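You operate a simulated robot arm through the tools that you are given. There is no shell and no other tool.

The job below is to be done with a simulated robot arm. You get a single attempt, and the scene is never put back.

JOB
Queue jobs 47, 56 and 65 on the plan page in that order, then start the belts in auto.
Fine: OK enters each job; leave that page showing, the guard door bolted and the other controls alone.

Only the result counts: the job must be done as asked and must still hold three seconds after the hand-in. Knocking over, shifting, dropping, spilling or breaking anything else fails it.

ROBOT AND FRAMES
A 7-joint arm with a two-finger parallel gripper, fixed in place. Base frame: the origin is at the foot of the arm, x ahead of it, y to its left, z up. Readings come in m, degrees, newtons and seconds.
With the tool pointing down near the work surface it reaches from about 0.28 to 0.84 m from the base axis. Its first joint turns from -166.0 to 166.0 degrees. Payload 3.43 kg.
The TCP is the grasp point between the finger pads, 0.034 m short of the fingertips. In the tool frame z runs along the fingers and y along their closing line. Largest opening 0.128 m; finger width 0.024, thickness 0.012; the body of the gripper, 0.048 by 0.13 m, starts 0.096 m behind the TCP.
Orientation is that of the tool frame in the base frame, as a unit quaternion [w, x, y, z]. With the fingers straight down and closing along the base's y, the tool's x points along the base's -x, its y along +y and its z along -z.

CONTROLS
- The arm moves only by the tool move_arm. Its argument "motion" is a list of rows, each a list of 7 numbers: the turn, a rotation vector about the tool's x, y, z in units of 90 degrees (1.0 is 90 degrees), then the shift along the tool's x, y, z in units of 150 mm (1.0 is 150 mm), then the opening, from 0 (shut) to 1 (fully open). In form: [[ax, ay, az, x, y, z, jaw], ...]. A call has 1 to 20 rows; each row is the pose to reach, as a shift and turn from the pose commanded when the call began, along the tool's axes at that moment. A call with a number of a shift or a turn outside -1 to 1 is refused whole. A row lasts 0.2 s, in which the tool goes at most 0.05 m and 8.6 degrees; a call with a longer step from one row to the next is refused whole, and so is a gripper value outside its range. A pose out of reach is approached as far as the arm can. The call stops where the force on the tool passes 40 N (or 10 N more than at its start, if that is more) or the arm is blocked; 0.2 s more then pass. Each finger travels about 0.153 m/s and halts on what it meets, pressing with about 29 N; the grip force reading is that of the motor and also rises with nothing between the fingers. The clock runs only during rows and for 0.2 s after the last one: add rows that repeat a pose to give the fingers time. It gives the time, the measured TCP pose, the force on the tool (base axes), the opening and the grip force at its end, in the units of the frame above (readings bear some noise), with the torque about the TCP (base axes, N m) and any sound that the robot's microphone picked up.
- Cameras (640 x 400 px; columns grow to the right, rows downward): "scene" is fixed at [0.0495, -0.6495, 1.9566]; the picture's right is [0.58, -0.82, 0.00], its down [-0.65, -0.46, -0.61] and it looks along [0.50, 0.35, -0.80] (base axes); focal length 214 px, centre (320, 200). "wrist" rides on the gripper at [0.076, -0.011, -0.16] in the tool frame; the picture's right is [0.15, 0.99, 0.00], its down [-0.88, 0.13, -0.46] and it looks along [-0.45, 0.07, 0.89] (tool axes); focal length 234 px, centre (320, 200).
- snapshot(camera): a new picture of that camera. The clock stands still meanwhile.
- point_at(camera, pixels): for up to 12 pixels [column, row] of the newest picture of that camera ("zoom" is the newest enlarged one), the place [x, y, z] in the base frame of the surface seen there, good to about 0.002 m. The clock stands still meanwhile.
- close_up(camera, box): a new picture of the part [left, top, right, bottom] of that camera's present view, enlarged. The clock stands still meanwhile.
- job_done(): hands the job in; it is judged then, once.

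Leave the gripper open and the arm clear of the work at the hand-in unless told otherwise.

The tools are called after ">>>" as a command line: name --pt "numbers of a row" for each row, then --argument value for the rest, lists and objects as JSON in quotes. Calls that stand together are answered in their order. move_arm: Moves the arm, as the interface text tells. Its arguments: {"type":"object","properties":{"motion":{"type":"array","items":{"type":"array","items":{"type":"number"}}}},"required":["motion"]} The other tools are called the same way: snapshot (camera) takes a picture; point_at (camera, pixels) gives the place of the surface under pixels of a picture; close_up (camera, box) takes an enlarged picture of a part of a camera's view; job_done () hands the job in.

At the start:

```text
clock: 0.0
ee_pos: [0.189, -0.392, 1.4053]
orientation: [0.0, 0.0, 1.0, 0.0]
ft_force: [0.2, 0.0, 0.3]
ft_torque: [-0.01, 0.0, -0.05]
opening: 0.1283
gripper_force: 0.1
```

scene: 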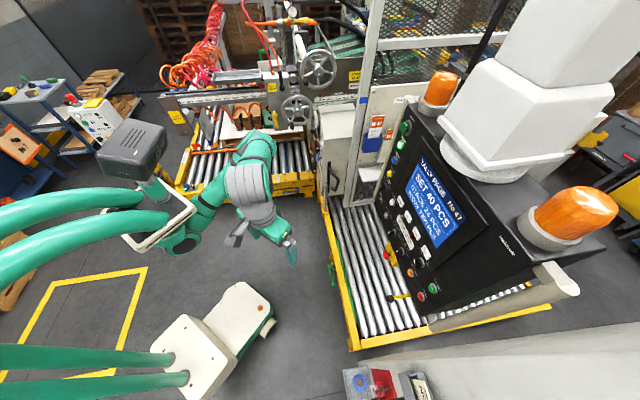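
wrist: 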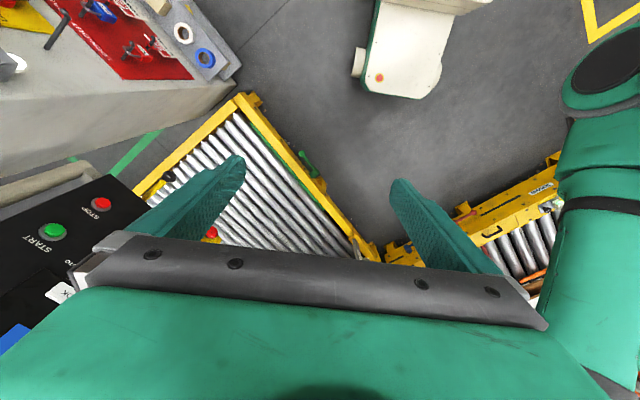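

I see a control panel with a blue screen around (435,200) in the scene picture. I will look closer at the panel and its surroundings first.

>>> close_up --camera "scene" --box '[370, 90, 530, 310]'

>>> close_up --camera "scene" --box '[400, 150, 500, 250]'

>>> close_up --camera "wrist" --box '[0, 0, 250, 160]'

>>> close_up --camera "scene" --box '[310, 330, 470, 400]'

```text
1.82 times, centred on (450, 200) of scene
```

zoom: 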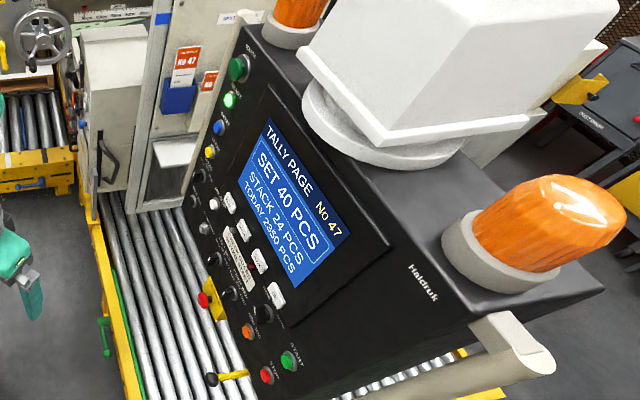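

```text
4.00 times, centred on (450, 200) of scene
```

zoom: 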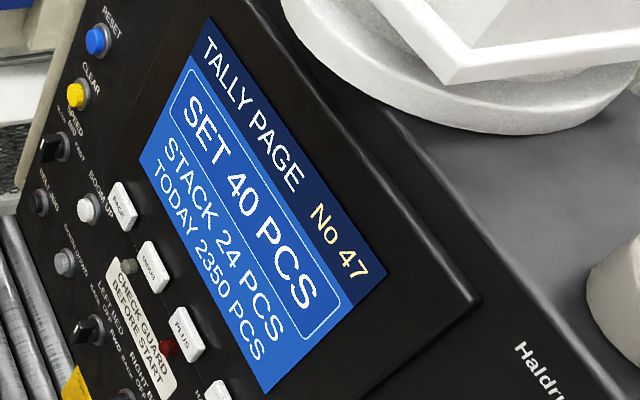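

```text
2.50 times, centred on (125, 80) of wrist
```

zoom: 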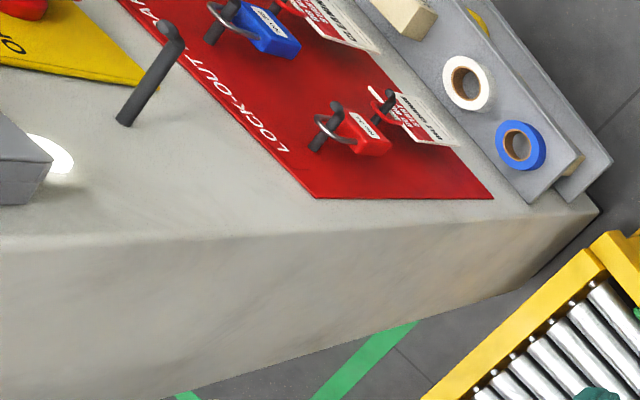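

```text
4.00 times, centred on (390, 365) of scene
```

zoom: 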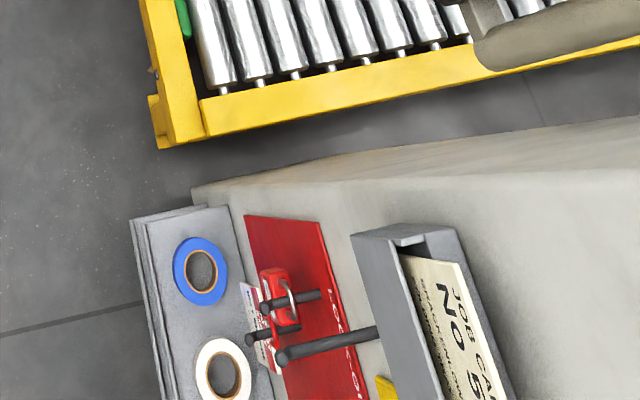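

Next I enlarge the button area of the panel and the guard area, then measure points on the panel.

>>> close_up --camera "scene" --box '[380, 110, 440, 150]'

>>> close_up --camera "scene" --box '[375, 150, 455, 200]'

>>> close_up --camera "scene" --box '[380, 195, 460, 245]'

>>> close_up --camera "scene" --box '[380, 235, 460, 305]'

>>> point_at --camera "scene" --pixels '[[420, 180], [460, 215], [440, 270], [530, 70], [250, 180], [270, 230], [285, 250], [60, 240], [210, 340], [320, 70], [370, 300], [395, 130]]'

```text
10.00 times, centred on (410, 130) of scene
```

zoom: 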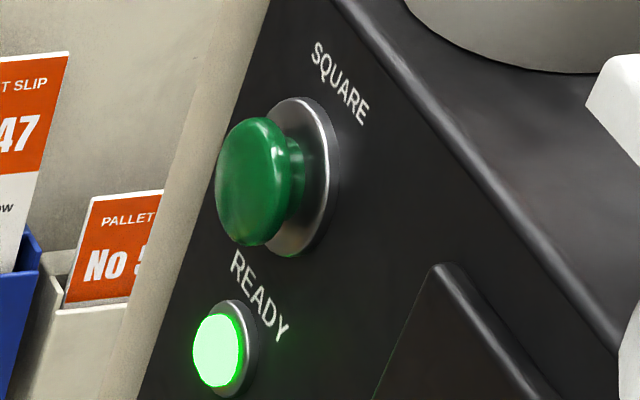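

```text
8.00 times, centred on (415, 175) of scene
```

zoom: 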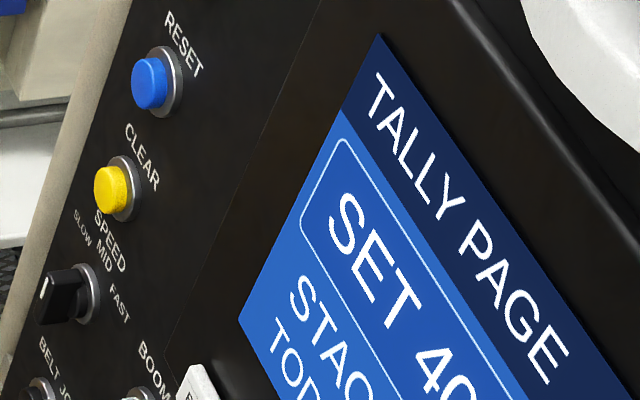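

```text
8.00 times, centred on (420, 220) of scene
```

zoom: 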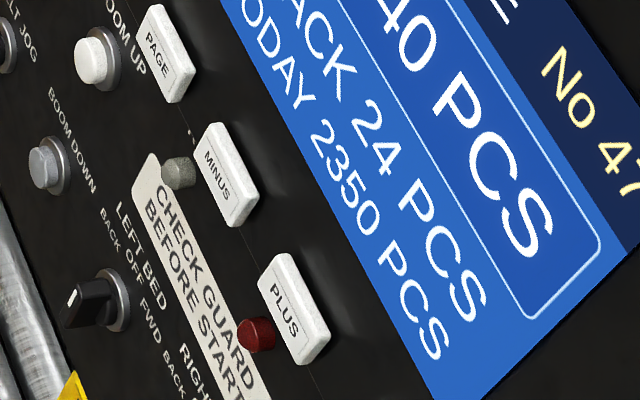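

```text
5.71 times, centred on (420, 270) of scene
```

zoom: 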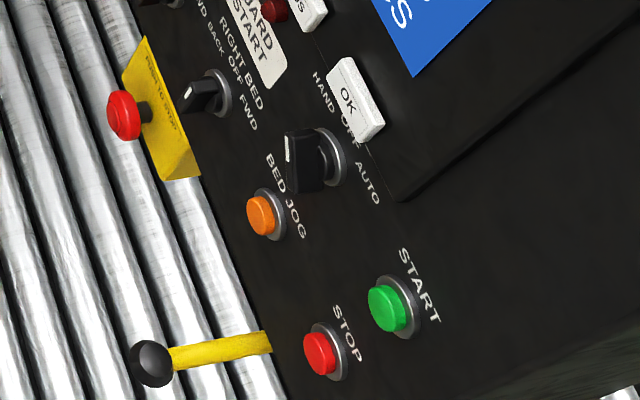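

```text
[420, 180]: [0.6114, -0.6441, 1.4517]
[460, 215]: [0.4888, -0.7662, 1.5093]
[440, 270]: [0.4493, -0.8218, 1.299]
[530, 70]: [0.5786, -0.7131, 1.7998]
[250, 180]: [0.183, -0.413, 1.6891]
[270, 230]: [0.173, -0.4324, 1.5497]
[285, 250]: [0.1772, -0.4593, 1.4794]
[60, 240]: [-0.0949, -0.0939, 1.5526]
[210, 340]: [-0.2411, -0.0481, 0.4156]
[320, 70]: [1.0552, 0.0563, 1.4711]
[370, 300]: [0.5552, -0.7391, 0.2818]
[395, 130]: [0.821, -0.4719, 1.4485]
```

The panel buttons are readable: PAGE, MINUS, PLUS, OK, mode knob HAND/OFF/AUTO, START. I measure the lower part in the current enlargement.

>>> point_at --camera "zoom" --pixels '[[387, 310], [435, 340], [360, 350], [352, 100], [365, 130], [302, 165], [288, 150], [322, 160], [345, 220], [450, 250], [230, 200], [125, 115]]'

>>> point_at --camera "scene" --pixels '[[410, 297], [428, 287], [405, 305], [380, 250], [450, 290], [480, 240], [400, 100], [420, 110], [470, 160], [440, 90], [560, 220], [500, 240]]'

```text
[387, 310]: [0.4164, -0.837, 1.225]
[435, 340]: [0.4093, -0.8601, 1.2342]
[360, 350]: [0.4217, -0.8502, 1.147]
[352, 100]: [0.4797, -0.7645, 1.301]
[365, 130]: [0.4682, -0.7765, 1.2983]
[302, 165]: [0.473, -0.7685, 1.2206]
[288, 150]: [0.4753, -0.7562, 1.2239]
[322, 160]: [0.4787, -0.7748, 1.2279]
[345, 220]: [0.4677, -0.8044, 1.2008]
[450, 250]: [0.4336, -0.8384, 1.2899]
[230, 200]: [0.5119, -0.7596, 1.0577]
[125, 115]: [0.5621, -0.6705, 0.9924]
```

```text
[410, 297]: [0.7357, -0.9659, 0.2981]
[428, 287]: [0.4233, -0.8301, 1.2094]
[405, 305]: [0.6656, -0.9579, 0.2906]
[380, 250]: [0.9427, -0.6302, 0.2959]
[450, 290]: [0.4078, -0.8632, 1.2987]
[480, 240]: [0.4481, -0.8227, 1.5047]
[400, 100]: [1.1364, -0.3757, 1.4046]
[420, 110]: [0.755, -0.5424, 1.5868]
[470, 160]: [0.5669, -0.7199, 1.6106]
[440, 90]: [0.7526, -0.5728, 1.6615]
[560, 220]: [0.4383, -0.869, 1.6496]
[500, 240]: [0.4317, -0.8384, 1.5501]
```

I now fit the panel's plane: I pick bare black face points in this same enlargement.

>>> point_at --camera "zoom" --pixels '[[240, 260], [300, 290], [380, 230], [340, 260], [280, 60], [240, 30], [290, 330], [440, 380], [500, 320], [500, 200], [440, 170], [560, 100]]'

>>> close_up --camera "scene" --box '[380, 195, 460, 245]'

```text
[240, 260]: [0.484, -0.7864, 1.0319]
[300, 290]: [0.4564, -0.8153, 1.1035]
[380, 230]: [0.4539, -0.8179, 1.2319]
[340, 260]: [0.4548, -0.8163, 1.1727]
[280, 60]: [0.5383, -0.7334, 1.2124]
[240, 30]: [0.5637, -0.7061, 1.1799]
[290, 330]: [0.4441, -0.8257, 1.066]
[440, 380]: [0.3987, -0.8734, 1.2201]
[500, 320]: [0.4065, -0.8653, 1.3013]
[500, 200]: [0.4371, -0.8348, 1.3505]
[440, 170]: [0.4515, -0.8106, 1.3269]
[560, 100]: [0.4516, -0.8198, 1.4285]
```

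```text
8.00 times, centred on (420, 220) of scene
```

zoom: 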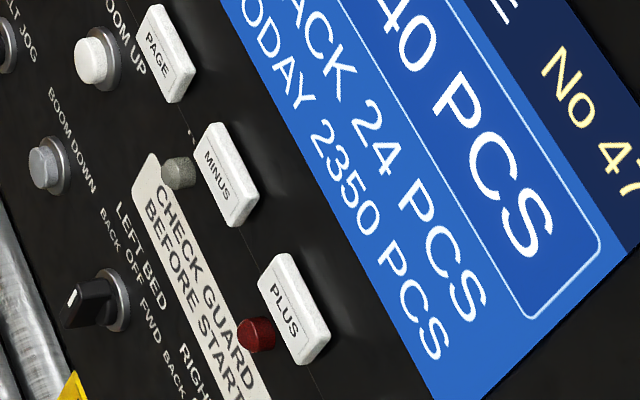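

The points all give x − y ≈ 1.272, so the panel is a vertical plane facing (-0.707, 0.707, 0). I measure the key faces and small studs in this enlargement.

>>> point_at --camera "zoom" --pixels '[[165, 55], [229, 177], [291, 310], [178, 172], [258, 335], [220, 130], [245, 215], [268, 260], [312, 355], [90, 300], [200, 270], [440, 190]]'

>>> close_up --camera "scene" --box '[400, 235, 440, 270]'

```text
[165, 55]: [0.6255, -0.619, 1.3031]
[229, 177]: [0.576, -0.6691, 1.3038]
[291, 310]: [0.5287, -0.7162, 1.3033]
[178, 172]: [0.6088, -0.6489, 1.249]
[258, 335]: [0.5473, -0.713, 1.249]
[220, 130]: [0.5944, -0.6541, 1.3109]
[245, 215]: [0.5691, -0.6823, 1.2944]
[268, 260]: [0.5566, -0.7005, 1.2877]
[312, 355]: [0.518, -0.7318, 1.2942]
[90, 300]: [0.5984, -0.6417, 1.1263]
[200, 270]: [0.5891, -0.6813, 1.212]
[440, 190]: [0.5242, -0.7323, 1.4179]
```

```text
11.43 times, centred on (420, 252) of scene
```

zoom: 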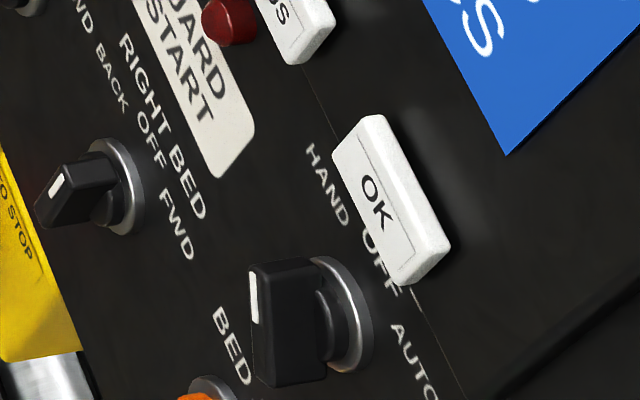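

Now the OK key and mode knob in this enlargement (OK at (388,200), knob at (285,320)), plus nearby objects to stay clear of.

>>> point_at --camera "zoom" --pixels '[[388, 205], [345, 160], [430, 255], [283, 270], [283, 370], [255, 285], [268, 330], [355, 320], [300, 320], [75, 170], [232, 20], [375, 125]]'

>>> point_at --camera "scene" --pixels '[[390, 298], [398, 297], [380, 385], [150, 240], [130, 150], [190, 240], [240, 235], [292, 255], [100, 200], [350, 380], [545, 285], [420, 370]]'

>>> close_up --camera "scene" --box '[310, 60, 420, 210]'

>>> close_up --camera "scene" --box '[0, 90, 320, 400]'

```text
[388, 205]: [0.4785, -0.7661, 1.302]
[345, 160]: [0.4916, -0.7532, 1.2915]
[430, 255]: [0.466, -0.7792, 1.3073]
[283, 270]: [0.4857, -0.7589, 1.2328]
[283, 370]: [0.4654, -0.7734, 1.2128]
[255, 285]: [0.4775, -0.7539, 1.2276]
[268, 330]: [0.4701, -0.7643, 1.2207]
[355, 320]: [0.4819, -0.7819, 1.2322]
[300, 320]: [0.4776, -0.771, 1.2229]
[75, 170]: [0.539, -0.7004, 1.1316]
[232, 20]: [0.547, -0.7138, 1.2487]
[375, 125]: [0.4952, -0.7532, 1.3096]
```

```text
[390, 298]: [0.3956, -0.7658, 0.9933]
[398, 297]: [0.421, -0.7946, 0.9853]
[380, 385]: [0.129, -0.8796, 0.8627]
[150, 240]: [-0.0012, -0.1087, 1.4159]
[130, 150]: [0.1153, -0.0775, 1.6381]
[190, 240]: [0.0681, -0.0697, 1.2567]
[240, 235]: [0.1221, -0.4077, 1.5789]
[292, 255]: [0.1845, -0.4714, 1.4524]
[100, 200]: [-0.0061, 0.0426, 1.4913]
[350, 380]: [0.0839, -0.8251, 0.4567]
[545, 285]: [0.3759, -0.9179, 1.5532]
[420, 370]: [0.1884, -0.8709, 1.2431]
```

```text
2.67 times, centred on (365, 135) of scene
```

zoom: 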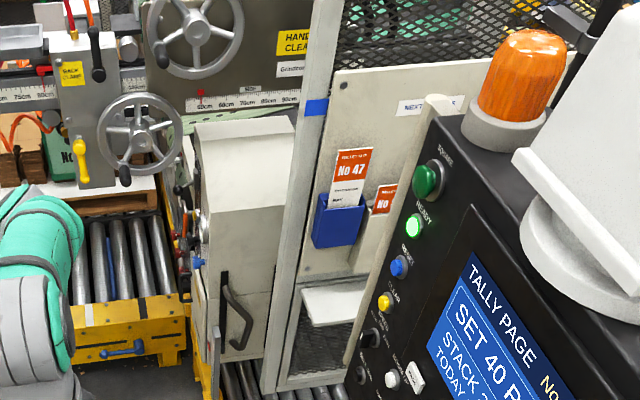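

```text
1.29 times, centred on (160, 245) of scene
```

zoom: 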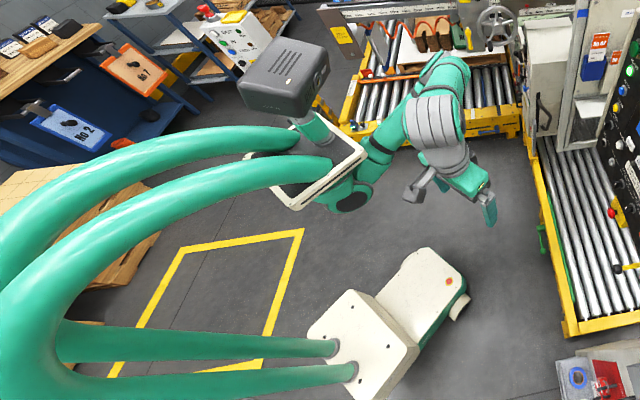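

The arm's shoulder is near (0.07, -0.07, 1.26); the space in front of the panel is free. I turn the tool to point at the panel (direction (0.707,-0.707,0)) while moving slightly outward to about (0.34,-0.47,1.40), closing the fingers.

>>> move_arm --pt "0.0326 -0.0786 0.0326 -0.0833 -0.0417 0 0.9" --pt "0.0651 -0.1572 0.0651 -0.1667 -0.0833 0 0.8" --pt "0.0977 -0.2358 0.0977 -0.25 -0.125 0 0.7" --pt "0.1302 -0.3144 0.1302 -0.3333 -0.1667 0 0.6" --pt "0.1628 -0.393 0.1628 -0.4167 -0.2083 0 0.5" --pt "0.1954 -0.4717 0.1954 -0.5 -0.25 0 0.4" --pt "0.2279 -0.5503 0.2279 -0.5833 -0.2917 0 0.3" --pt "0.2605 -0.6289 0.2605 -0.6667 -0.3333 0 0.2" --pt "0.293 -0.7075 0.293 -0.75 -0.375 0 0.1" --pt "0.3256 -0.7861 0.3256 -0.8333 -0.4167 0 0" --pt "0.3581 -0.8647 0.3581 -0.9167 -0.4583 0 0" --pt "0.3907 -0.9433 0.3907 -1 -0.5 0 0"

```text
clock: 2.6
ee_pos: [0.3478, -0.4626, 1.4004]
orientation: [0.643, 0.261, 0.664, -0.278]
ft_force: [-0.6, 0.6, -0.4]
ft_torque: [0.03, -0.03, 0.01]
opening: 0.0
gripper_force: 28.8
```

The tool now points at the panel. I take both pictures.

>>> snapshot --camera "wrist"

>>> snapshot --camera "scene"

```text
taken
```

wrist: 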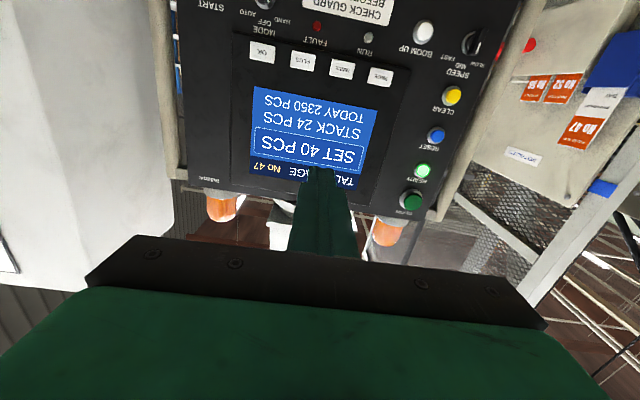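

```text
taken
```

scene: 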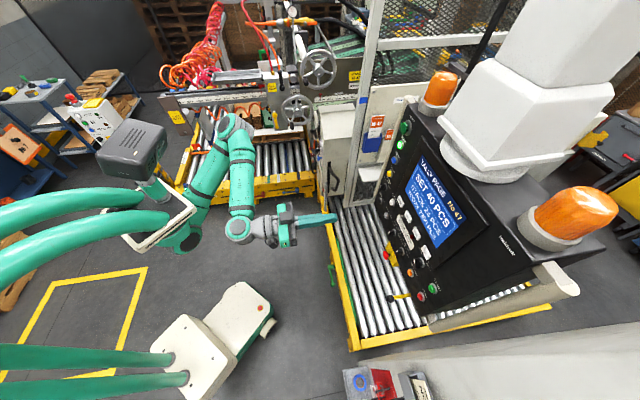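

The small lamps are RUN (grey) and FAULT (red). I let the arm settle with a null move to read the steady pose.

>>> move_arm --pt "0 0 0 0 0 0 0" --pt "0 0 0 0 0 0 0"

>>> close_up --camera "wrist" --box '[170, 0, 490, 200]'

```text
clock: 3.2
ee_pos: [0.3464, -0.4653, 1.3969]
orientation: [0.641, 0.265, 0.665, -0.277]
ft_force: [-0.5, -0.6, 0.3]
ft_torque: [-0.04, 0.01, 0.02]
opening: 0.0
gripper_force: 28.8
```

```text
2.00 times, centred on (330, 100) of wrist
```

zoom: 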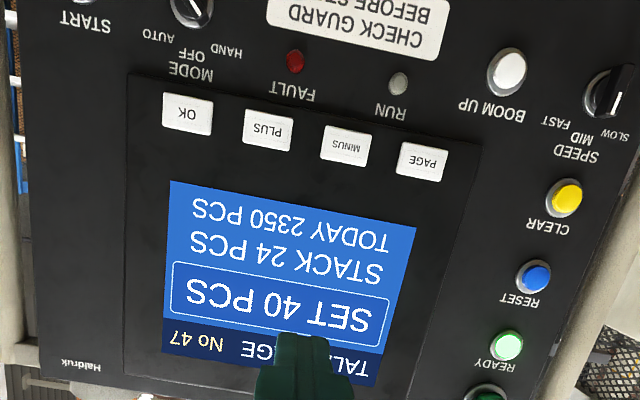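

Steady pose: about 8 mm low and 1.5° pitched down. I move toward a standoff in front of the PAGE key (u≈-0.005, z≈1.303), still about 0.14 m away, correcting the pitch.

>>> move_arm --pt "0 -0.002 0 0.078 0.074 0.11 0" --pt "0 -0.005 0 0.156 0.148 0.22 0" --pt "0 -0.008 0 0.234 0.222 0.33 0" --pt "0 -0.01 0 0.312 0.296 0.44 0" --pt "0 -0.012 0 0.39 0.37 0.55 0" --pt "0 -0.014 0 0.468 0.444 0.66 0" --pt "0 -0.016 0 0.546 0.52 0.77 0" --pt "0 -0.0167 0 0.627 0.593 0.88 0" --pt "0 -0.0167 0 0.627 0.593 0.88 0" --pt "0 -0.0167 0 0.627 0.593 0.88 0"

>>> snapshot --camera "wrist"

>>> snapshot --camera "scene"

```text
clock: 5.4
ee_pos: [0.4587, -0.4871, 1.322]
orientation: [0.648, 0.259, 0.66, -0.278]
ft_force: [-0.8, -0.3, -0.2]
ft_torque: [0.0, -0.01, 0.03]
opening: 0.0
gripper_force: 29.0
out of reach, approached as far as the arm can: row 7, 8, 9, 10
```

```text
taken
```

wrist: 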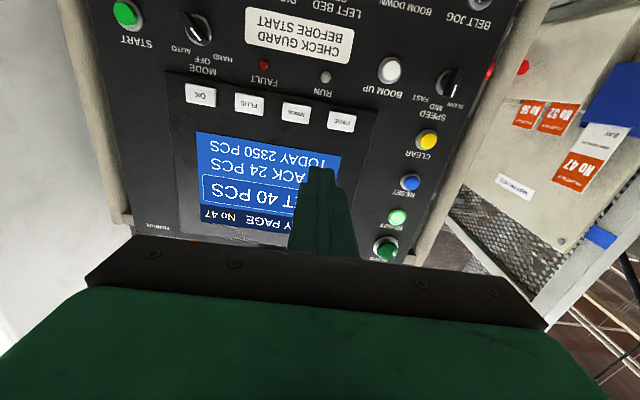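

```text
taken
```

scene: 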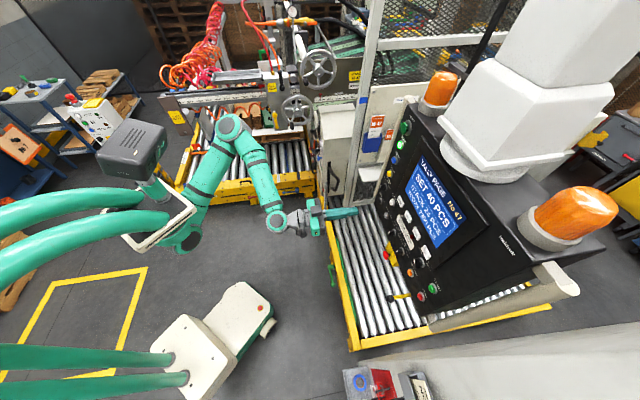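

The arm reports it cannot go further in this posture. I measure where elbow and wrist are to understand which joint limits it.

>>> point_at --camera "scene" --pixels '[[232, 125], [265, 180], [275, 222], [205, 180], [185, 235], [298, 222], [312, 215], [340, 212], [250, 150], [315, 232], [303, 204], [190, 215]]'

>>> close_up --camera "scene" --box '[130, 100, 370, 260]'

>>> close_up --camera "wrist" --box '[80, 0, 500, 200]'

```text
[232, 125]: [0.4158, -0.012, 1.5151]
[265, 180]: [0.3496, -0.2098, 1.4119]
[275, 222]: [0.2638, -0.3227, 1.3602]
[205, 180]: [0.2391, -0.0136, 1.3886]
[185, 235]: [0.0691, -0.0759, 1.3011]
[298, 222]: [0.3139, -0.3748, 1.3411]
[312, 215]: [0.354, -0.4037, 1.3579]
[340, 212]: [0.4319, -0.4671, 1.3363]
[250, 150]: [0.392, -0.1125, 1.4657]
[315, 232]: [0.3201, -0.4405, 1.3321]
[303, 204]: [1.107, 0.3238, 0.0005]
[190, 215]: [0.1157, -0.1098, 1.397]
```

```text
2.50 times, centred on (250, 180) of scene
```

zoom: 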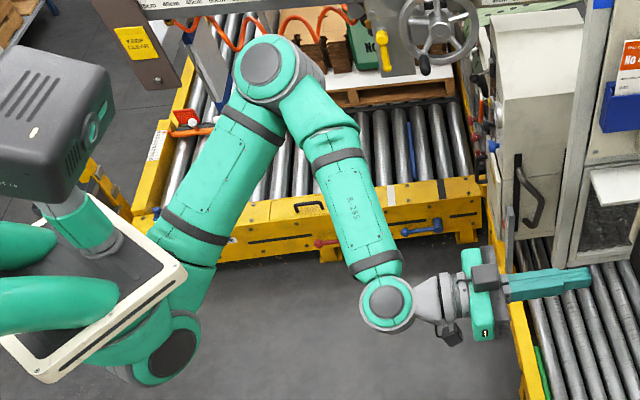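

```text
1.52 times, centred on (290, 100) of wrist
```

zoom: 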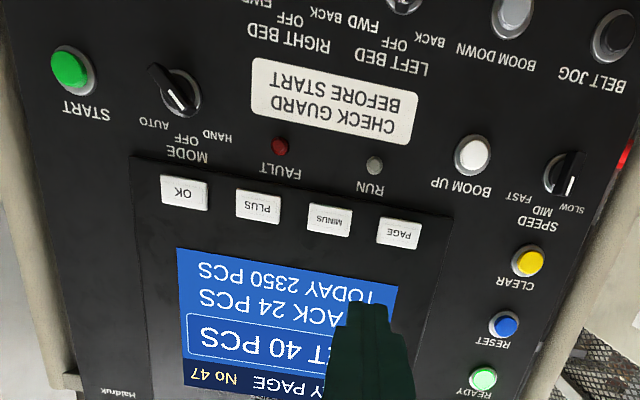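

The elbow is well bent, so a wrist joint limit seems to block rather than reach. I roll the tool −90° about its axis (camera to the panel's right side), in place, to test.

>>> move_arm --pt "0 0 -0.09 0 0 0 0" --pt "0 0 -0.18 0 0 0 0" --pt "0 0 -0.27 0 0 0 0" --pt "0 0 -0.36 0 0 0 0" --pt "0 0 -0.45 0 0 0 0" --pt "0 0 -0.54 0 0 0 0" --pt "0 0 -0.63 0 0 0 0" --pt "0 0 -0.72 0 0 0 0" --pt "0 0 -0.81 0 0 0 0" --pt "0 0 -0.9 0 0 0 0" --pt "0 0 -0.99 0 0 0 0" --pt "0 0 -1 0 0 0 0"

>>> snapshot --camera "wrist"

>>> snapshot --camera "scene"

```text
clock: 8.0
ee_pos: [0.4575, -0.4659, 1.3211]
orientation: [-0.271, 0.284, -0.648, 0.653]
ft_force: [0.0, -0.6, -0.3]
ft_torque: [0.0, 0.02, 0.01]
opening: 0.0003
gripper_force: 28.8
out of reach, approached as far as the arm can: row 1, 2, 3, 4, 5, 6, 7, 8, 9, 10, 11, 12
```

```text
taken
```

wrist: 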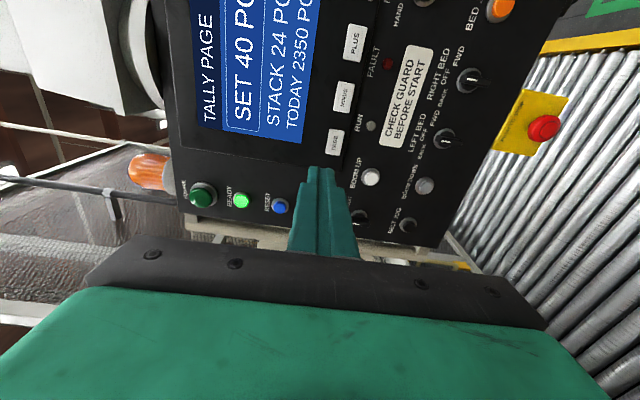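

```text
taken
```

scene: 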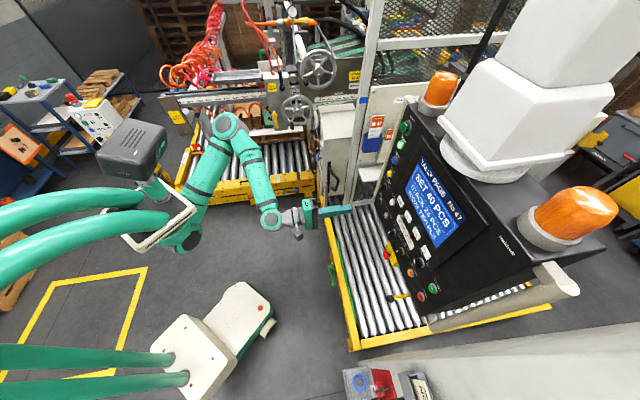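

The roll worked but the reach message persists, so it is another joint. I test yawing the tool 20° toward the panel's right, easing the wrist bend.

>>> move_arm --pt "0 0.08 0 0 0 0 0" --pt "0 0.16 0 0 0 0 0" --pt "0 0.22 0 0 0 0 0" --pt "0 0.22 0 0 0 0 0" --pt "0 0.22 0 0 0 0 0"

```text
clock: 9.2
ee_pos: [0.4541, -0.4654, 1.3341]
orientation: [-0.159, 0.15, -0.682, 0.698]
ft_force: [-0.1, 0.6, 0.2]
ft_torque: [-0.01, 0.0, 0.0]
opening: 0.0
gripper_force: 28.8
out of reach, approached as far as the arm can: row 1
```

With the yaw, it is back in reach: so the wrist bend is the limit. I now advance toward the PAGE key with this yaw (tip to about 7 cm from the key).

>>> move_arm --pt "0 0 0 -0.064 0.03 0.109 0" --pt "0 0 0 -0.128 0.06 0.217 0" --pt "0 0 0 -0.192 0.09 0.326 0" --pt "0 0 0 -0.256 0.12 0.434 0" --pt "0 0 0 -0.32 0.15 0.543 0" --pt "0 0 0 -0.384 0.18 0.651 0" --pt "0 0 0 -0.447 0.207 0.76 0" --pt "0 0 0 -0.447 0.207 0.76 0" --pt "0 0 0 -0.447 0.207 0.76 0"

>>> snapshot --camera "wrist"

>>> snapshot --camera "scene"

```text
clock: 11.2
ee_pos: [0.5632, -0.543, 1.3048]
orientation: [-0.16, 0.149, -0.682, 0.698]
ft_force: [0.2, 0.0, 0.5]
ft_torque: [0.0, 0.03, -0.02]
opening: 0.0001
gripper_force: 28.7
```

```text
taken
```

wrist: 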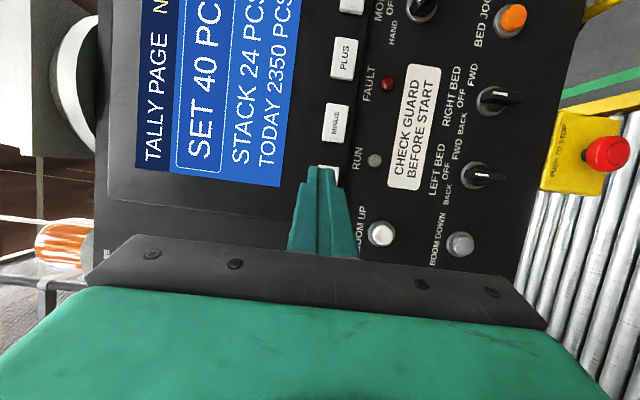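

```text
taken
```

scene: 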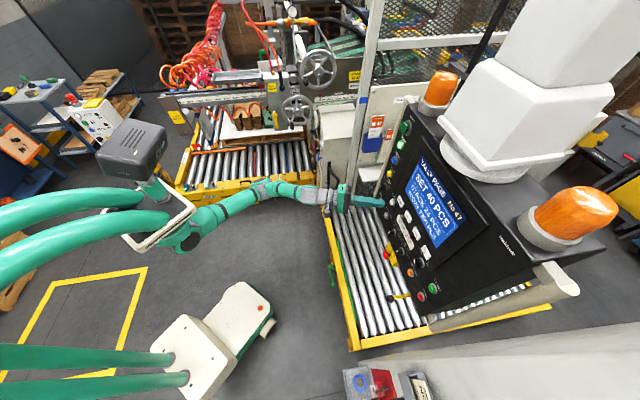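

Advanced well: tip about 6.6 cm from the PAGE key. I try straightening the yaw here to be square to the panel.

>>> move_arm --pt "0 -0.08 0 0 0 0 0" --pt "0 -0.16 0 0 0 0 0" --pt "0 -0.22 0 0 0 0 0" --pt "0 -0.22 0 0 0 0 0" --pt "0 -0.22 0 0 0 0 0"

```text
clock: 12.4
ee_pos: [0.563, -0.5427, 1.3053]
orientation: [-0.202, 0.194, -0.671, 0.687]
ft_force: [0.7, 0.3, 0.8]
ft_torque: [0.01, 0.0, 0.01]
opening: 0.0
gripper_force: 28.8
out of reach, approached as far as the arm can: row 2, 3, 4, 5
```

The yaw is now about 12.5°, good enough. I advance about 5.8 cm to just short of the PAGE key.

>>> move_arm --pt "0 0 0 -0.011 0 0.1 0" --pt "0 0 0 -0.022 0 0.2 0" --pt "0 0 0 -0.033 0 0.3 0" --pt "0 0 0 -0.045 0 0.386 0" --pt "0 0 0 -0.045 0 0.386 0"

>>> close_up --camera "scene" --box '[350, 160, 450, 250]'

>>> snapshot --camera "wrist"

```text
clock: 13.6
ee_pos: [0.6001, -0.5857, 1.3077]
orientation: [-0.202, 0.194, -0.67, 0.687]
ft_force: [0.4, -0.1, 0.4]
ft_torque: [0.02, -0.03, -0.02]
opening: 0.0
gripper_force: 28.8
```

```text
4.44 times, centred on (400, 205) of scene
```

zoom: 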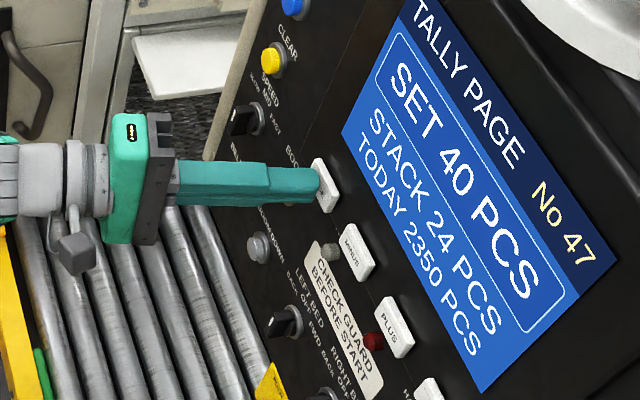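

```text
taken
```

wrist: 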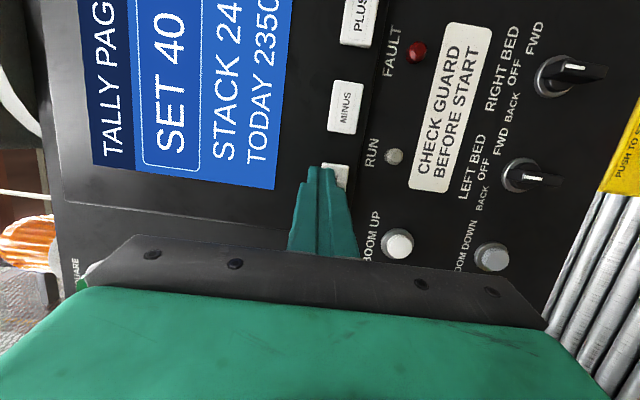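

The tip is about 6 mm from the key face and slightly high. I lower 4 mm and do a short press of the PAGE key, then back off in the same call.

>>> move_arm --pt "0 0 0 0 0.027 0 0" --pt "0 0 0 -0.005 0.027 0.025 0" --pt "0 0 0 -0.01 0.027 0.045 0" --pt "0 0 0 -0.014 0.027 0.06 0" --pt "0 0 0 -0.016 0.027 0.073 0" --pt "0 0 0 -0.016 0.027 0.073 0" --pt "0 0 0 -0.01 0.027 0.045 0" --pt "0 0 0 0 0.027 0 0"

>>> close_up --camera "scene" --box '[350, 160, 450, 250]'

```text
clock: 15.4
ee_pos: [0.5985, -0.5874, 1.3038]
orientation: [-0.202, 0.193, -0.671, 0.687]
ft_force: [-0.4, -0.4, 0.0]
ft_torque: [0.01, -0.01, -0.01]
opening: 0.0
gripper_force: 29.4
heard: click
```

```text
4.44 times, centred on (400, 205) of scene
```

zoom: 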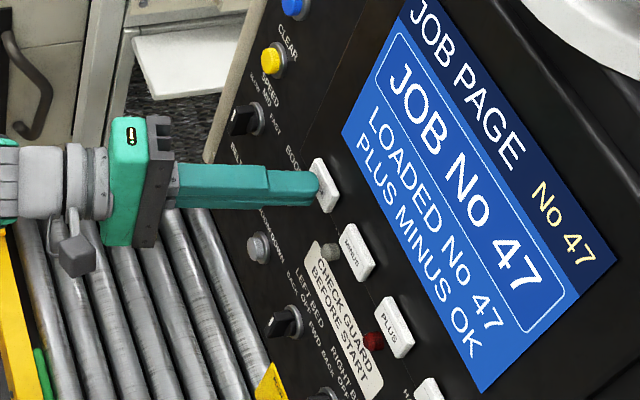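

A click; the screen now shows JOB PAGE (job No 47 loaded). Not the plan page yet; I press PAGE again the same way.

>>> move_arm --pt "0 0 0 -0.005 0 0.025 0" --pt "0 0 0 -0.01 0 0.045 0" --pt "0 0 0 -0.014 0 0.06 0" --pt "0 0 0 -0.016 0 0.073 0" --pt "0 0 0 -0.016 0 0.073 0" --pt "0 0 0 -0.01 0 0.045 0" --pt "0 0 0 0 0 0 0"

>>> close_up --camera "scene" --box '[350, 160, 450, 250]'

```text
clock: 17.0
ee_pos: [0.6001, -0.5857, 1.3031]
orientation: [-0.202, 0.194, -0.671, 0.686]
ft_force: [-0.1, -0.3, -0.2]
ft_torque: [0.0, 0.03, 0.01]
opening: 0.0001
gripper_force: 29.2
heard: click
```

```text
4.44 times, centred on (400, 205) of scene
```

zoom: 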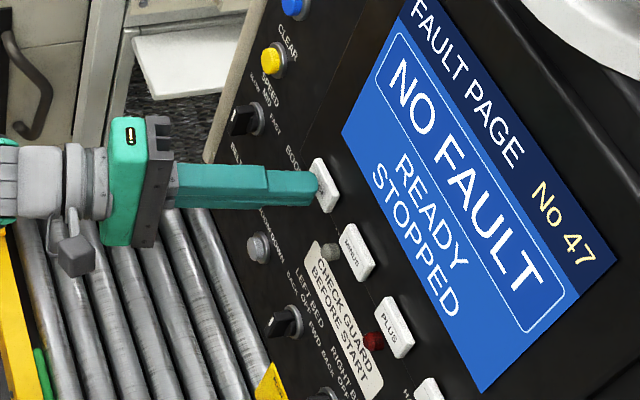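

FAULT PAGE now (no fault, ready, stopped). I press PAGE once more.

>>> move_arm --pt "0 0 0 -0.005 0 0.025 0" --pt "0 0 0 -0.01 0 0.045 0" --pt "0 0 0 -0.014 0 0.06 0" --pt "0 0 0 -0.016 0 0.073 0" --pt "0 0 0 -0.016 0 0.073 0" --pt "0 0 0 -0.01 0 0.045 0" --pt "0 0 0 0 0 0 0"

>>> close_up --camera "scene" --box '[350, 160, 450, 250]'

```text
clock: 18.6
ee_pos: [0.5994, -0.5868, 1.3039]
orientation: [-0.202, 0.193, -0.671, 0.687]
ft_force: [0.0, -0.5, -0.3]
ft_torque: [-0.03, 0.01, 0.0]
opening: 0.0002
gripper_force: 28.9
heard: click
```

```text
4.44 times, centred on (400, 205) of scene
```

zoom: 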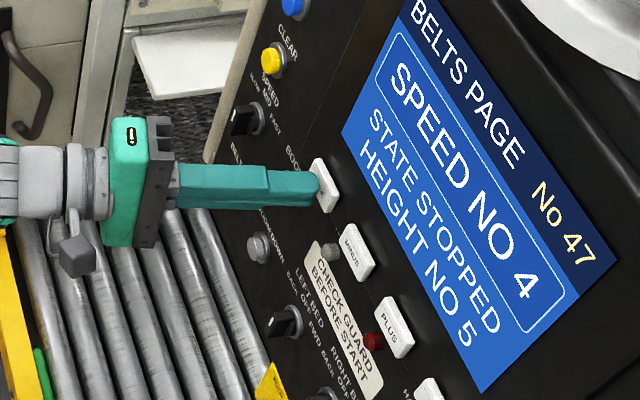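

BELTS PAGE. Another PAGE press.

>>> move_arm --pt "0 0 0 -0.005 0 0.025 0" --pt "0 0 0 -0.01 0 0.045 0" --pt "0 0 0 -0.014 0 0.06 0" --pt "0 0 0 -0.016 0 0.073 0" --pt "0 0 0 -0.016 0 0.073 0" --pt "0 0 0 -0.01 0 0.045 0" --pt "0 0 0 0 0 0 0"

>>> close_up --camera "scene" --box '[350, 160, 450, 250]'

```text
clock: 20.2
ee_pos: [0.5997, -0.5874, 1.304]
orientation: [-0.202, 0.193, -0.671, 0.687]
ft_force: [-0.2, -0.4, 0.3]
ft_torque: [0.02, 0.0, 0.01]
opening: 0.0001
gripper_force: 29.3
heard: click
```

```text
4.44 times, centred on (400, 205) of scene
```

zoom: 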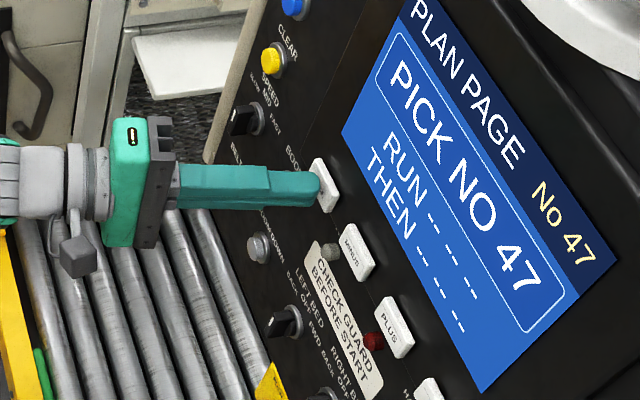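

PLAN PAGE is up with PICK No 47 preset and the queue empty. Next: back off 3 cm and travel right toward OK, straightening the yaw.

>>> move_arm --pt "0 0 0 0.022 0 -0.1 0" --pt "0 0 0 0.043 0 -0.195 0" --pt "0 -0.02 0 0.173 0 -0.166 0" --pt "0 -0.045 0 0.303 0 -0.137 0" --pt "0 -0.07 0 0.433 0 -0.108 0" --pt "0 -0.095 0 0.563 0 -0.079 0" --pt "0 -0.12 0 0.694 0 -0.05 0" --pt "0 -0.139 0 0.825 0 -0.022 0" --pt "0 -0.139 0 0.825 0 -0.022 0"

```text
clock: 22.2
ee_pos: [0.4622, -0.6311, 1.3172]
orientation: [0.175, -0.187, 0.705, -0.661]
ft_force: [0.5, 0.4, -0.2]
ft_torque: [-0.01, 0.02, -0.07]
opening: 0.0
gripper_force: 29.0
out of reach, approached as far as the arm can: row 3, 4, 5, 6, 7, 8, 9
```

It again hit a limit; I look at the posture.

>>> snapshot --camera "scene"

>>> snapshot --camera "wrist"

>>> close_up --camera "scene" --box '[150, 100, 450, 280]'

```text
taken
```

scene: 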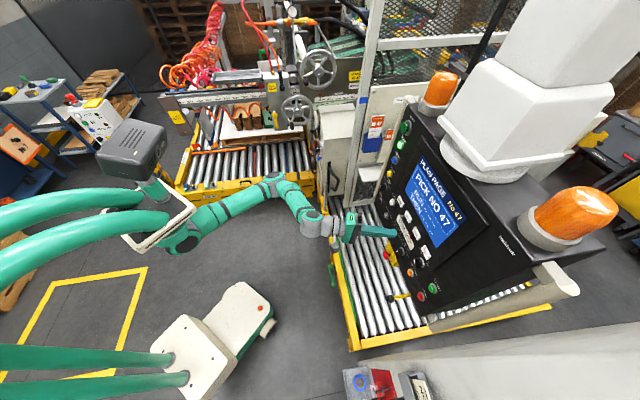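

```text
taken
```

wrist: 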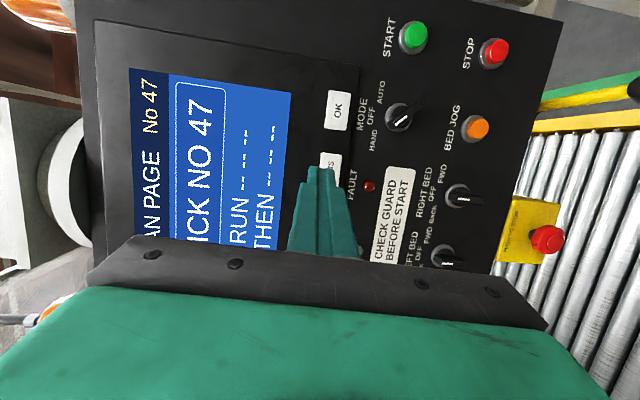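

```text
2.13 times, centred on (300, 190) of scene
```

zoom: 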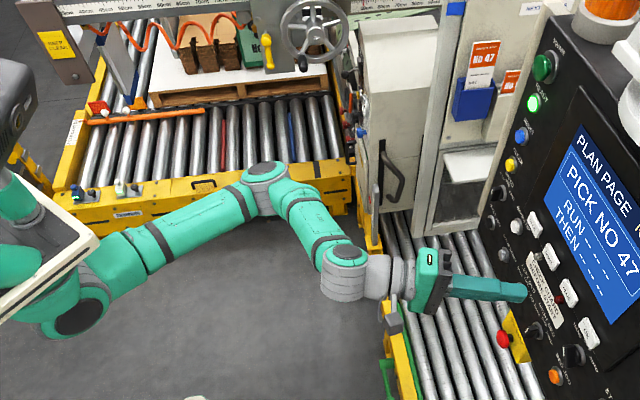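

I measure shoulder, elbow and wrist points now to understand the wrist bend.

>>> point_at --camera "zoom" --pixels '[[80, 317], [150, 250], [230, 205], [265, 170], [297, 205], [325, 240], [347, 253], [345, 290], [380, 275], [425, 280], [440, 262], [480, 288]]'

```text
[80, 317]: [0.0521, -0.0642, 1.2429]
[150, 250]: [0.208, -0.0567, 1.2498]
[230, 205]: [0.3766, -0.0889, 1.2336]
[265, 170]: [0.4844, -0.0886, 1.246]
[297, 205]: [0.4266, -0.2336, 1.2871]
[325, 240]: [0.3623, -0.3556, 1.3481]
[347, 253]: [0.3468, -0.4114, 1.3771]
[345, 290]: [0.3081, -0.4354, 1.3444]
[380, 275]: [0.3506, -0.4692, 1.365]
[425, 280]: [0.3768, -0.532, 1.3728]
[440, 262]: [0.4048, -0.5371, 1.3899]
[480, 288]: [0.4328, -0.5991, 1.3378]
```

The hand bends opposite to the elbow's curl, which is limited; yawing to the right relieves it. I yaw to about 28°, level the tool, and go to a standoff in front of OK.

>>> move_arm --pt "0.02 0.075 0 0 0 0 0" --pt "0.041 0.145 0 0 0 0 0" --pt "0.041 0.145 0 0.06 0.01 0.085 0" --pt "0.041 0.145 0 0.12 0.02 0.17 0" --pt "0.041 0.145 0 0.185 0.03 0.255 0" --pt "0.041 0.145 0 0.245 0.04 0.34 0" --pt "0.041 0.145 0 0.307 0.05 0.425 0" --pt "0.041 0.145 0 0.369 0.06 0.509 0" --pt "0.041 0.145 0 0.369 0.06 0.509 0"

>>> snapshot --camera "wrist"

>>> close_up --camera "scene" --box '[150, 100, 450, 280]'

```text
clock: 24.2
ee_pos: [0.4504, -0.7267, 1.3034]
orientation: [0.097, -0.103, 0.7, -0.699]
ft_force: [0.3, -0.1, 0.0]
ft_torque: [0.03, 0.02, 0.03]
opening: 0.0
gripper_force: 29.2
```

```text
taken
```

wrist: 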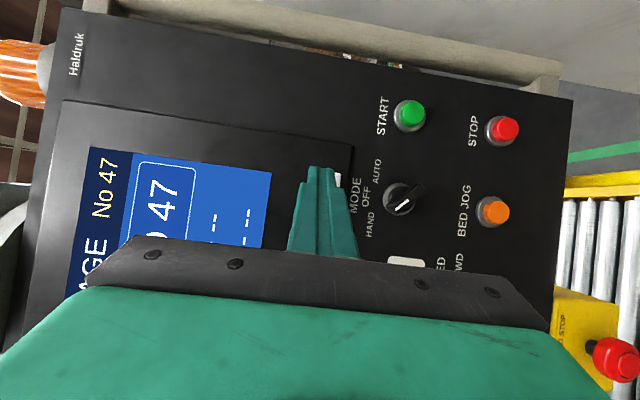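

```text
2.13 times, centred on (300, 190) of scene
```

zoom: 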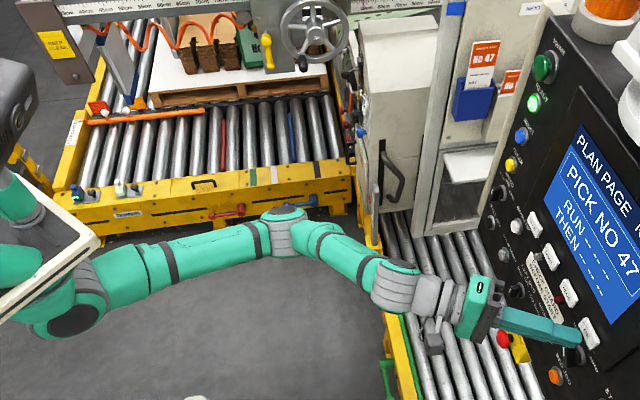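

In reach and level; the tip is about 12 mm in front of OK (tip at (320,170), OK key just visible under it at (338,180)). I press OK to enter 47.

>>> move_arm --pt "0 0 0 -0.02 0 0.04 0" --pt "0 0 0 -0.035 0 0.065 0" --pt "0 0 0 -0.045 0 0.082 0" --pt "0 0 0 -0.054 0 0.099 0" --pt "0 0 0 -0.054 0 0.099 0" --pt "0 0 0 -0.035 0 0.065 0" --pt "0 0 0 0 0 0 0"

>>> close_up --camera "scene" --box '[370, 160, 470, 250]'

```text
clock: 25.8
ee_pos: [0.4504, -0.7251, 1.3036]
orientation: [-0.099, 0.104, -0.699, 0.7]
ft_force: [-0.5, -0.1, 0.3]
ft_torque: [0.01, 0.0, -0.02]
opening: 0.0
gripper_force: 28.9
heard: click
```

```text
4.44 times, centred on (420, 205) of scene
```

zoom: 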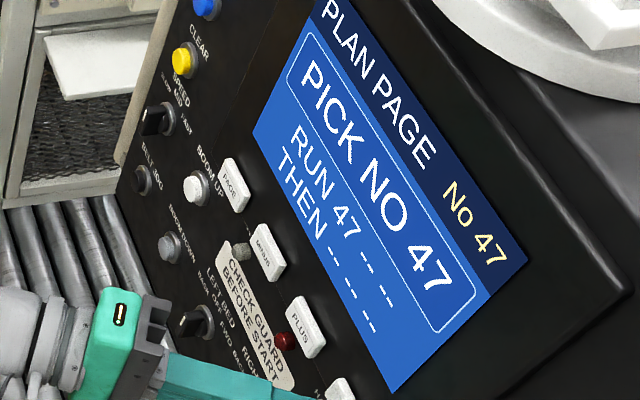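

RUN shows 47. Now to the PLUS key, 71 mm to the left, keeping 12 mm clearance.

>>> move_arm --pt "0 0 0 -0.104 0 -0.057 0" --pt "0 0 0 -0.207 0 -0.113 0" --pt "0 0 0 -0.311 0 -0.17 0" --pt "0 0 0 -0.414 0 -0.227 0" --pt "0 0 0 -0.414 0 -0.227 0"

>>> snapshot --camera "wrist"

```text
clock: 27.0
ee_pos: [0.5012, -0.675, 1.3035]
orientation: [0.098, -0.104, 0.7, -0.699]
ft_force: [0.2, 0.1, 0.6]
ft_torque: [-0.01, 0.03, 0.02]
opening: 0.0002
gripper_force: 28.9
```

```text
taken
```

wrist: 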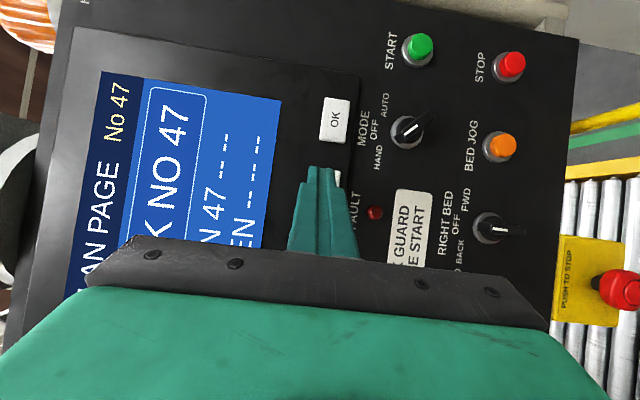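

In front of PLUS. I press once to see the step.

>>> move_arm --pt "0 0 0 -0.02 0 0.04 0" --pt "0 0 0 -0.035 0 0.065 0" --pt "0 0 0 -0.045 0 0.082 0" --pt "0 0 0 -0.054 0 0.099 0" --pt "0 0 0 -0.035 0 0.065 0" --pt "0 0 0 -0.02 0 0.04 0"

>>> close_up --camera "scene" --box '[370, 160, 470, 250]'

```text
clock: 28.4
ee_pos: [0.5056, -0.6805, 1.3052]
orientation: [0.098, -0.103, 0.7, -0.7]
ft_force: [0.1, 0.9, -0.7]
ft_torque: [0.0, -0.02, 0.02]
opening: 0.0
gripper_force: 28.6
heard: click
```

```text
4.44 times, centred on (420, 205) of scene
```

zoom: 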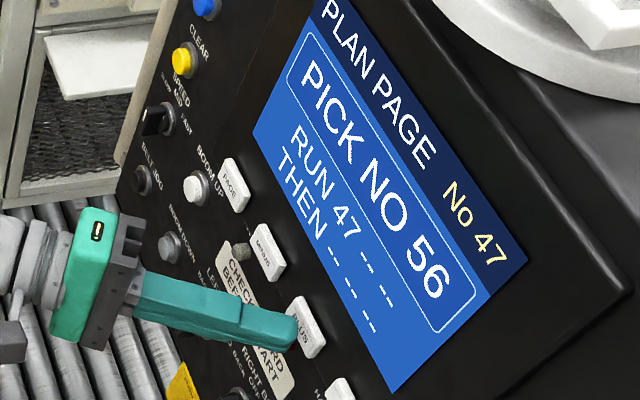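

One press picked 56. Back to OK: retreat to standoff, go right 71 mm, press, and retreat.

>>> move_arm --pt "0 0 0 0.02 0 -0.04 0" --pt "0 0 0 0.124 0 0.017 0" --pt "0 0 0 0.227 0 0.073 0" --pt "0 0 0 0.331 0 0.13 0" --pt "0 0 0 0.434 0 0.187 0" --pt "0 0 0 0.434 0 0.187 0" --pt "0 0 0 0.414 0 0.227 0" --pt "0 0 0 0.399 0 0.252 0" --pt "0 0 0 0.389 0 0.269 0" --pt "0 0 0 0.38 0 0.286 0" --pt "0 0 0 0.399 0 0.252 0" --pt "0 0 0 0.434 0 0.187 0" --pt "0 0 0 0.434 0 0.187 0"

>>> close_up --camera "scene" --box '[370, 160, 470, 250]'

```text
clock: 31.2
ee_pos: [0.4502, -0.7248, 1.3036]
orientation: [0.099, -0.103, 0.7, -0.7]
ft_force: [-0.1, 0.7, 0.0]
ft_torque: [-0.01, 0.0, 0.0]
opening: 0.0001
gripper_force: 28.9
heard: click
```

```text
4.44 times, centred on (420, 205) of scene
```

zoom: 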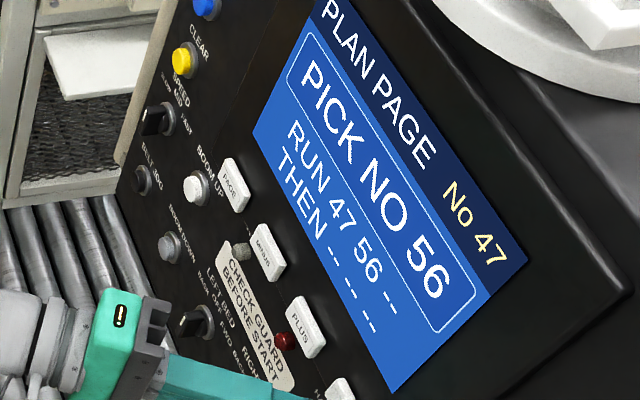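

RUN 47 56. Now PLUS once more, retreating to standoff.

>>> move_arm --pt "0 0 0 -0.104 0 -0.057 0" --pt "0 0 0 -0.207 0 -0.113 0" --pt "0 0 0 -0.311 0 -0.17 0" --pt "0 0 0 -0.414 0 -0.227 0" --pt "0 0 0 -0.414 0 -0.227 0" --pt "0 0 0 -0.434 0 -0.187 0" --pt "0 0 0 -0.449 0 -0.162 0" --pt "0 0 0 -0.459 0 -0.145 0" --pt "0 0 0 -0.468 0 -0.128 0" --pt "0 0 0 -0.449 0 -0.162 0" --pt "0 0 0 -0.414 0 -0.227 0" --pt "0 0 0 -0.414 0 -0.227 0"

>>> close_up --camera "scene" --box '[370, 160, 470, 250]'

```text
clock: 33.8
ee_pos: [0.5005, -0.6742, 1.3044]
orientation: [-0.099, 0.104, -0.7, 0.7]
ft_force: [-0.4, 0.0, 0.6]
ft_torque: [0.03, -0.03, -0.01]
opening: 0.0
gripper_force: 29.1
heard: click
```

```text
4.44 times, centred on (420, 205) of scene
```

zoom: 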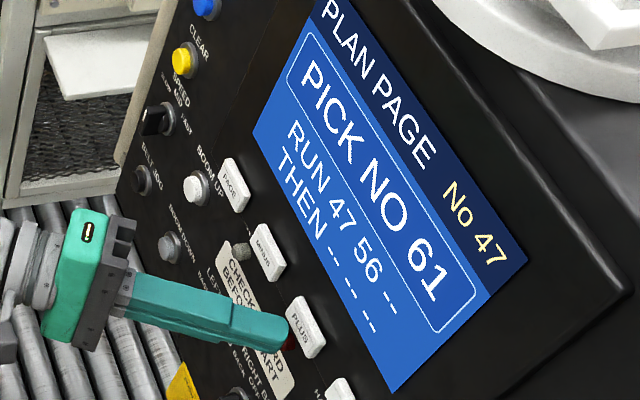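

The pick shows 61; the list has an extra entry. I press PLUS again.

>>> move_arm --pt "0 0 0 -0.02 0 0.04 0" --pt "0 0 0 -0.035 0 0.065 0" --pt "0 0 0 -0.045 0 0.082 0" --pt "0 0 0 -0.054 0 0.099 0" --pt "0 0 0 -0.035 0 0.065 0" --pt "0 0 0 0 0 0 0" --pt "0 0 0 0 0 0 0"

>>> close_up --camera "scene" --box '[370, 160, 470, 250]'

```text
clock: 35.4
ee_pos: [0.4996, -0.6739, 1.3034]
orientation: [0.1, -0.104, 0.7, -0.699]
ft_force: [0.2, 0.3, -0.3]
ft_torque: [0.0, -0.01, 0.03]
opening: 0.0
gripper_force: 29.3
heard: click
```

```text
4.44 times, centred on (420, 205) of scene
```

zoom: 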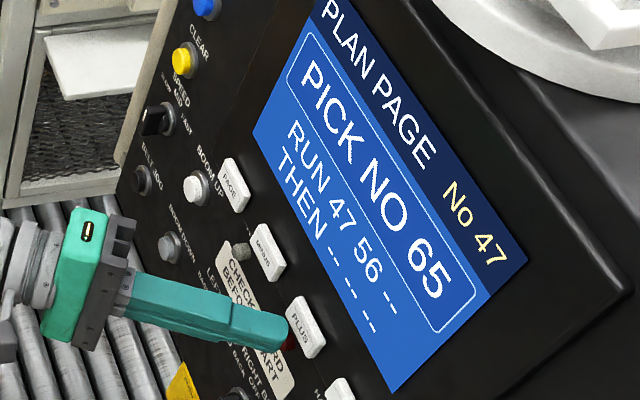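

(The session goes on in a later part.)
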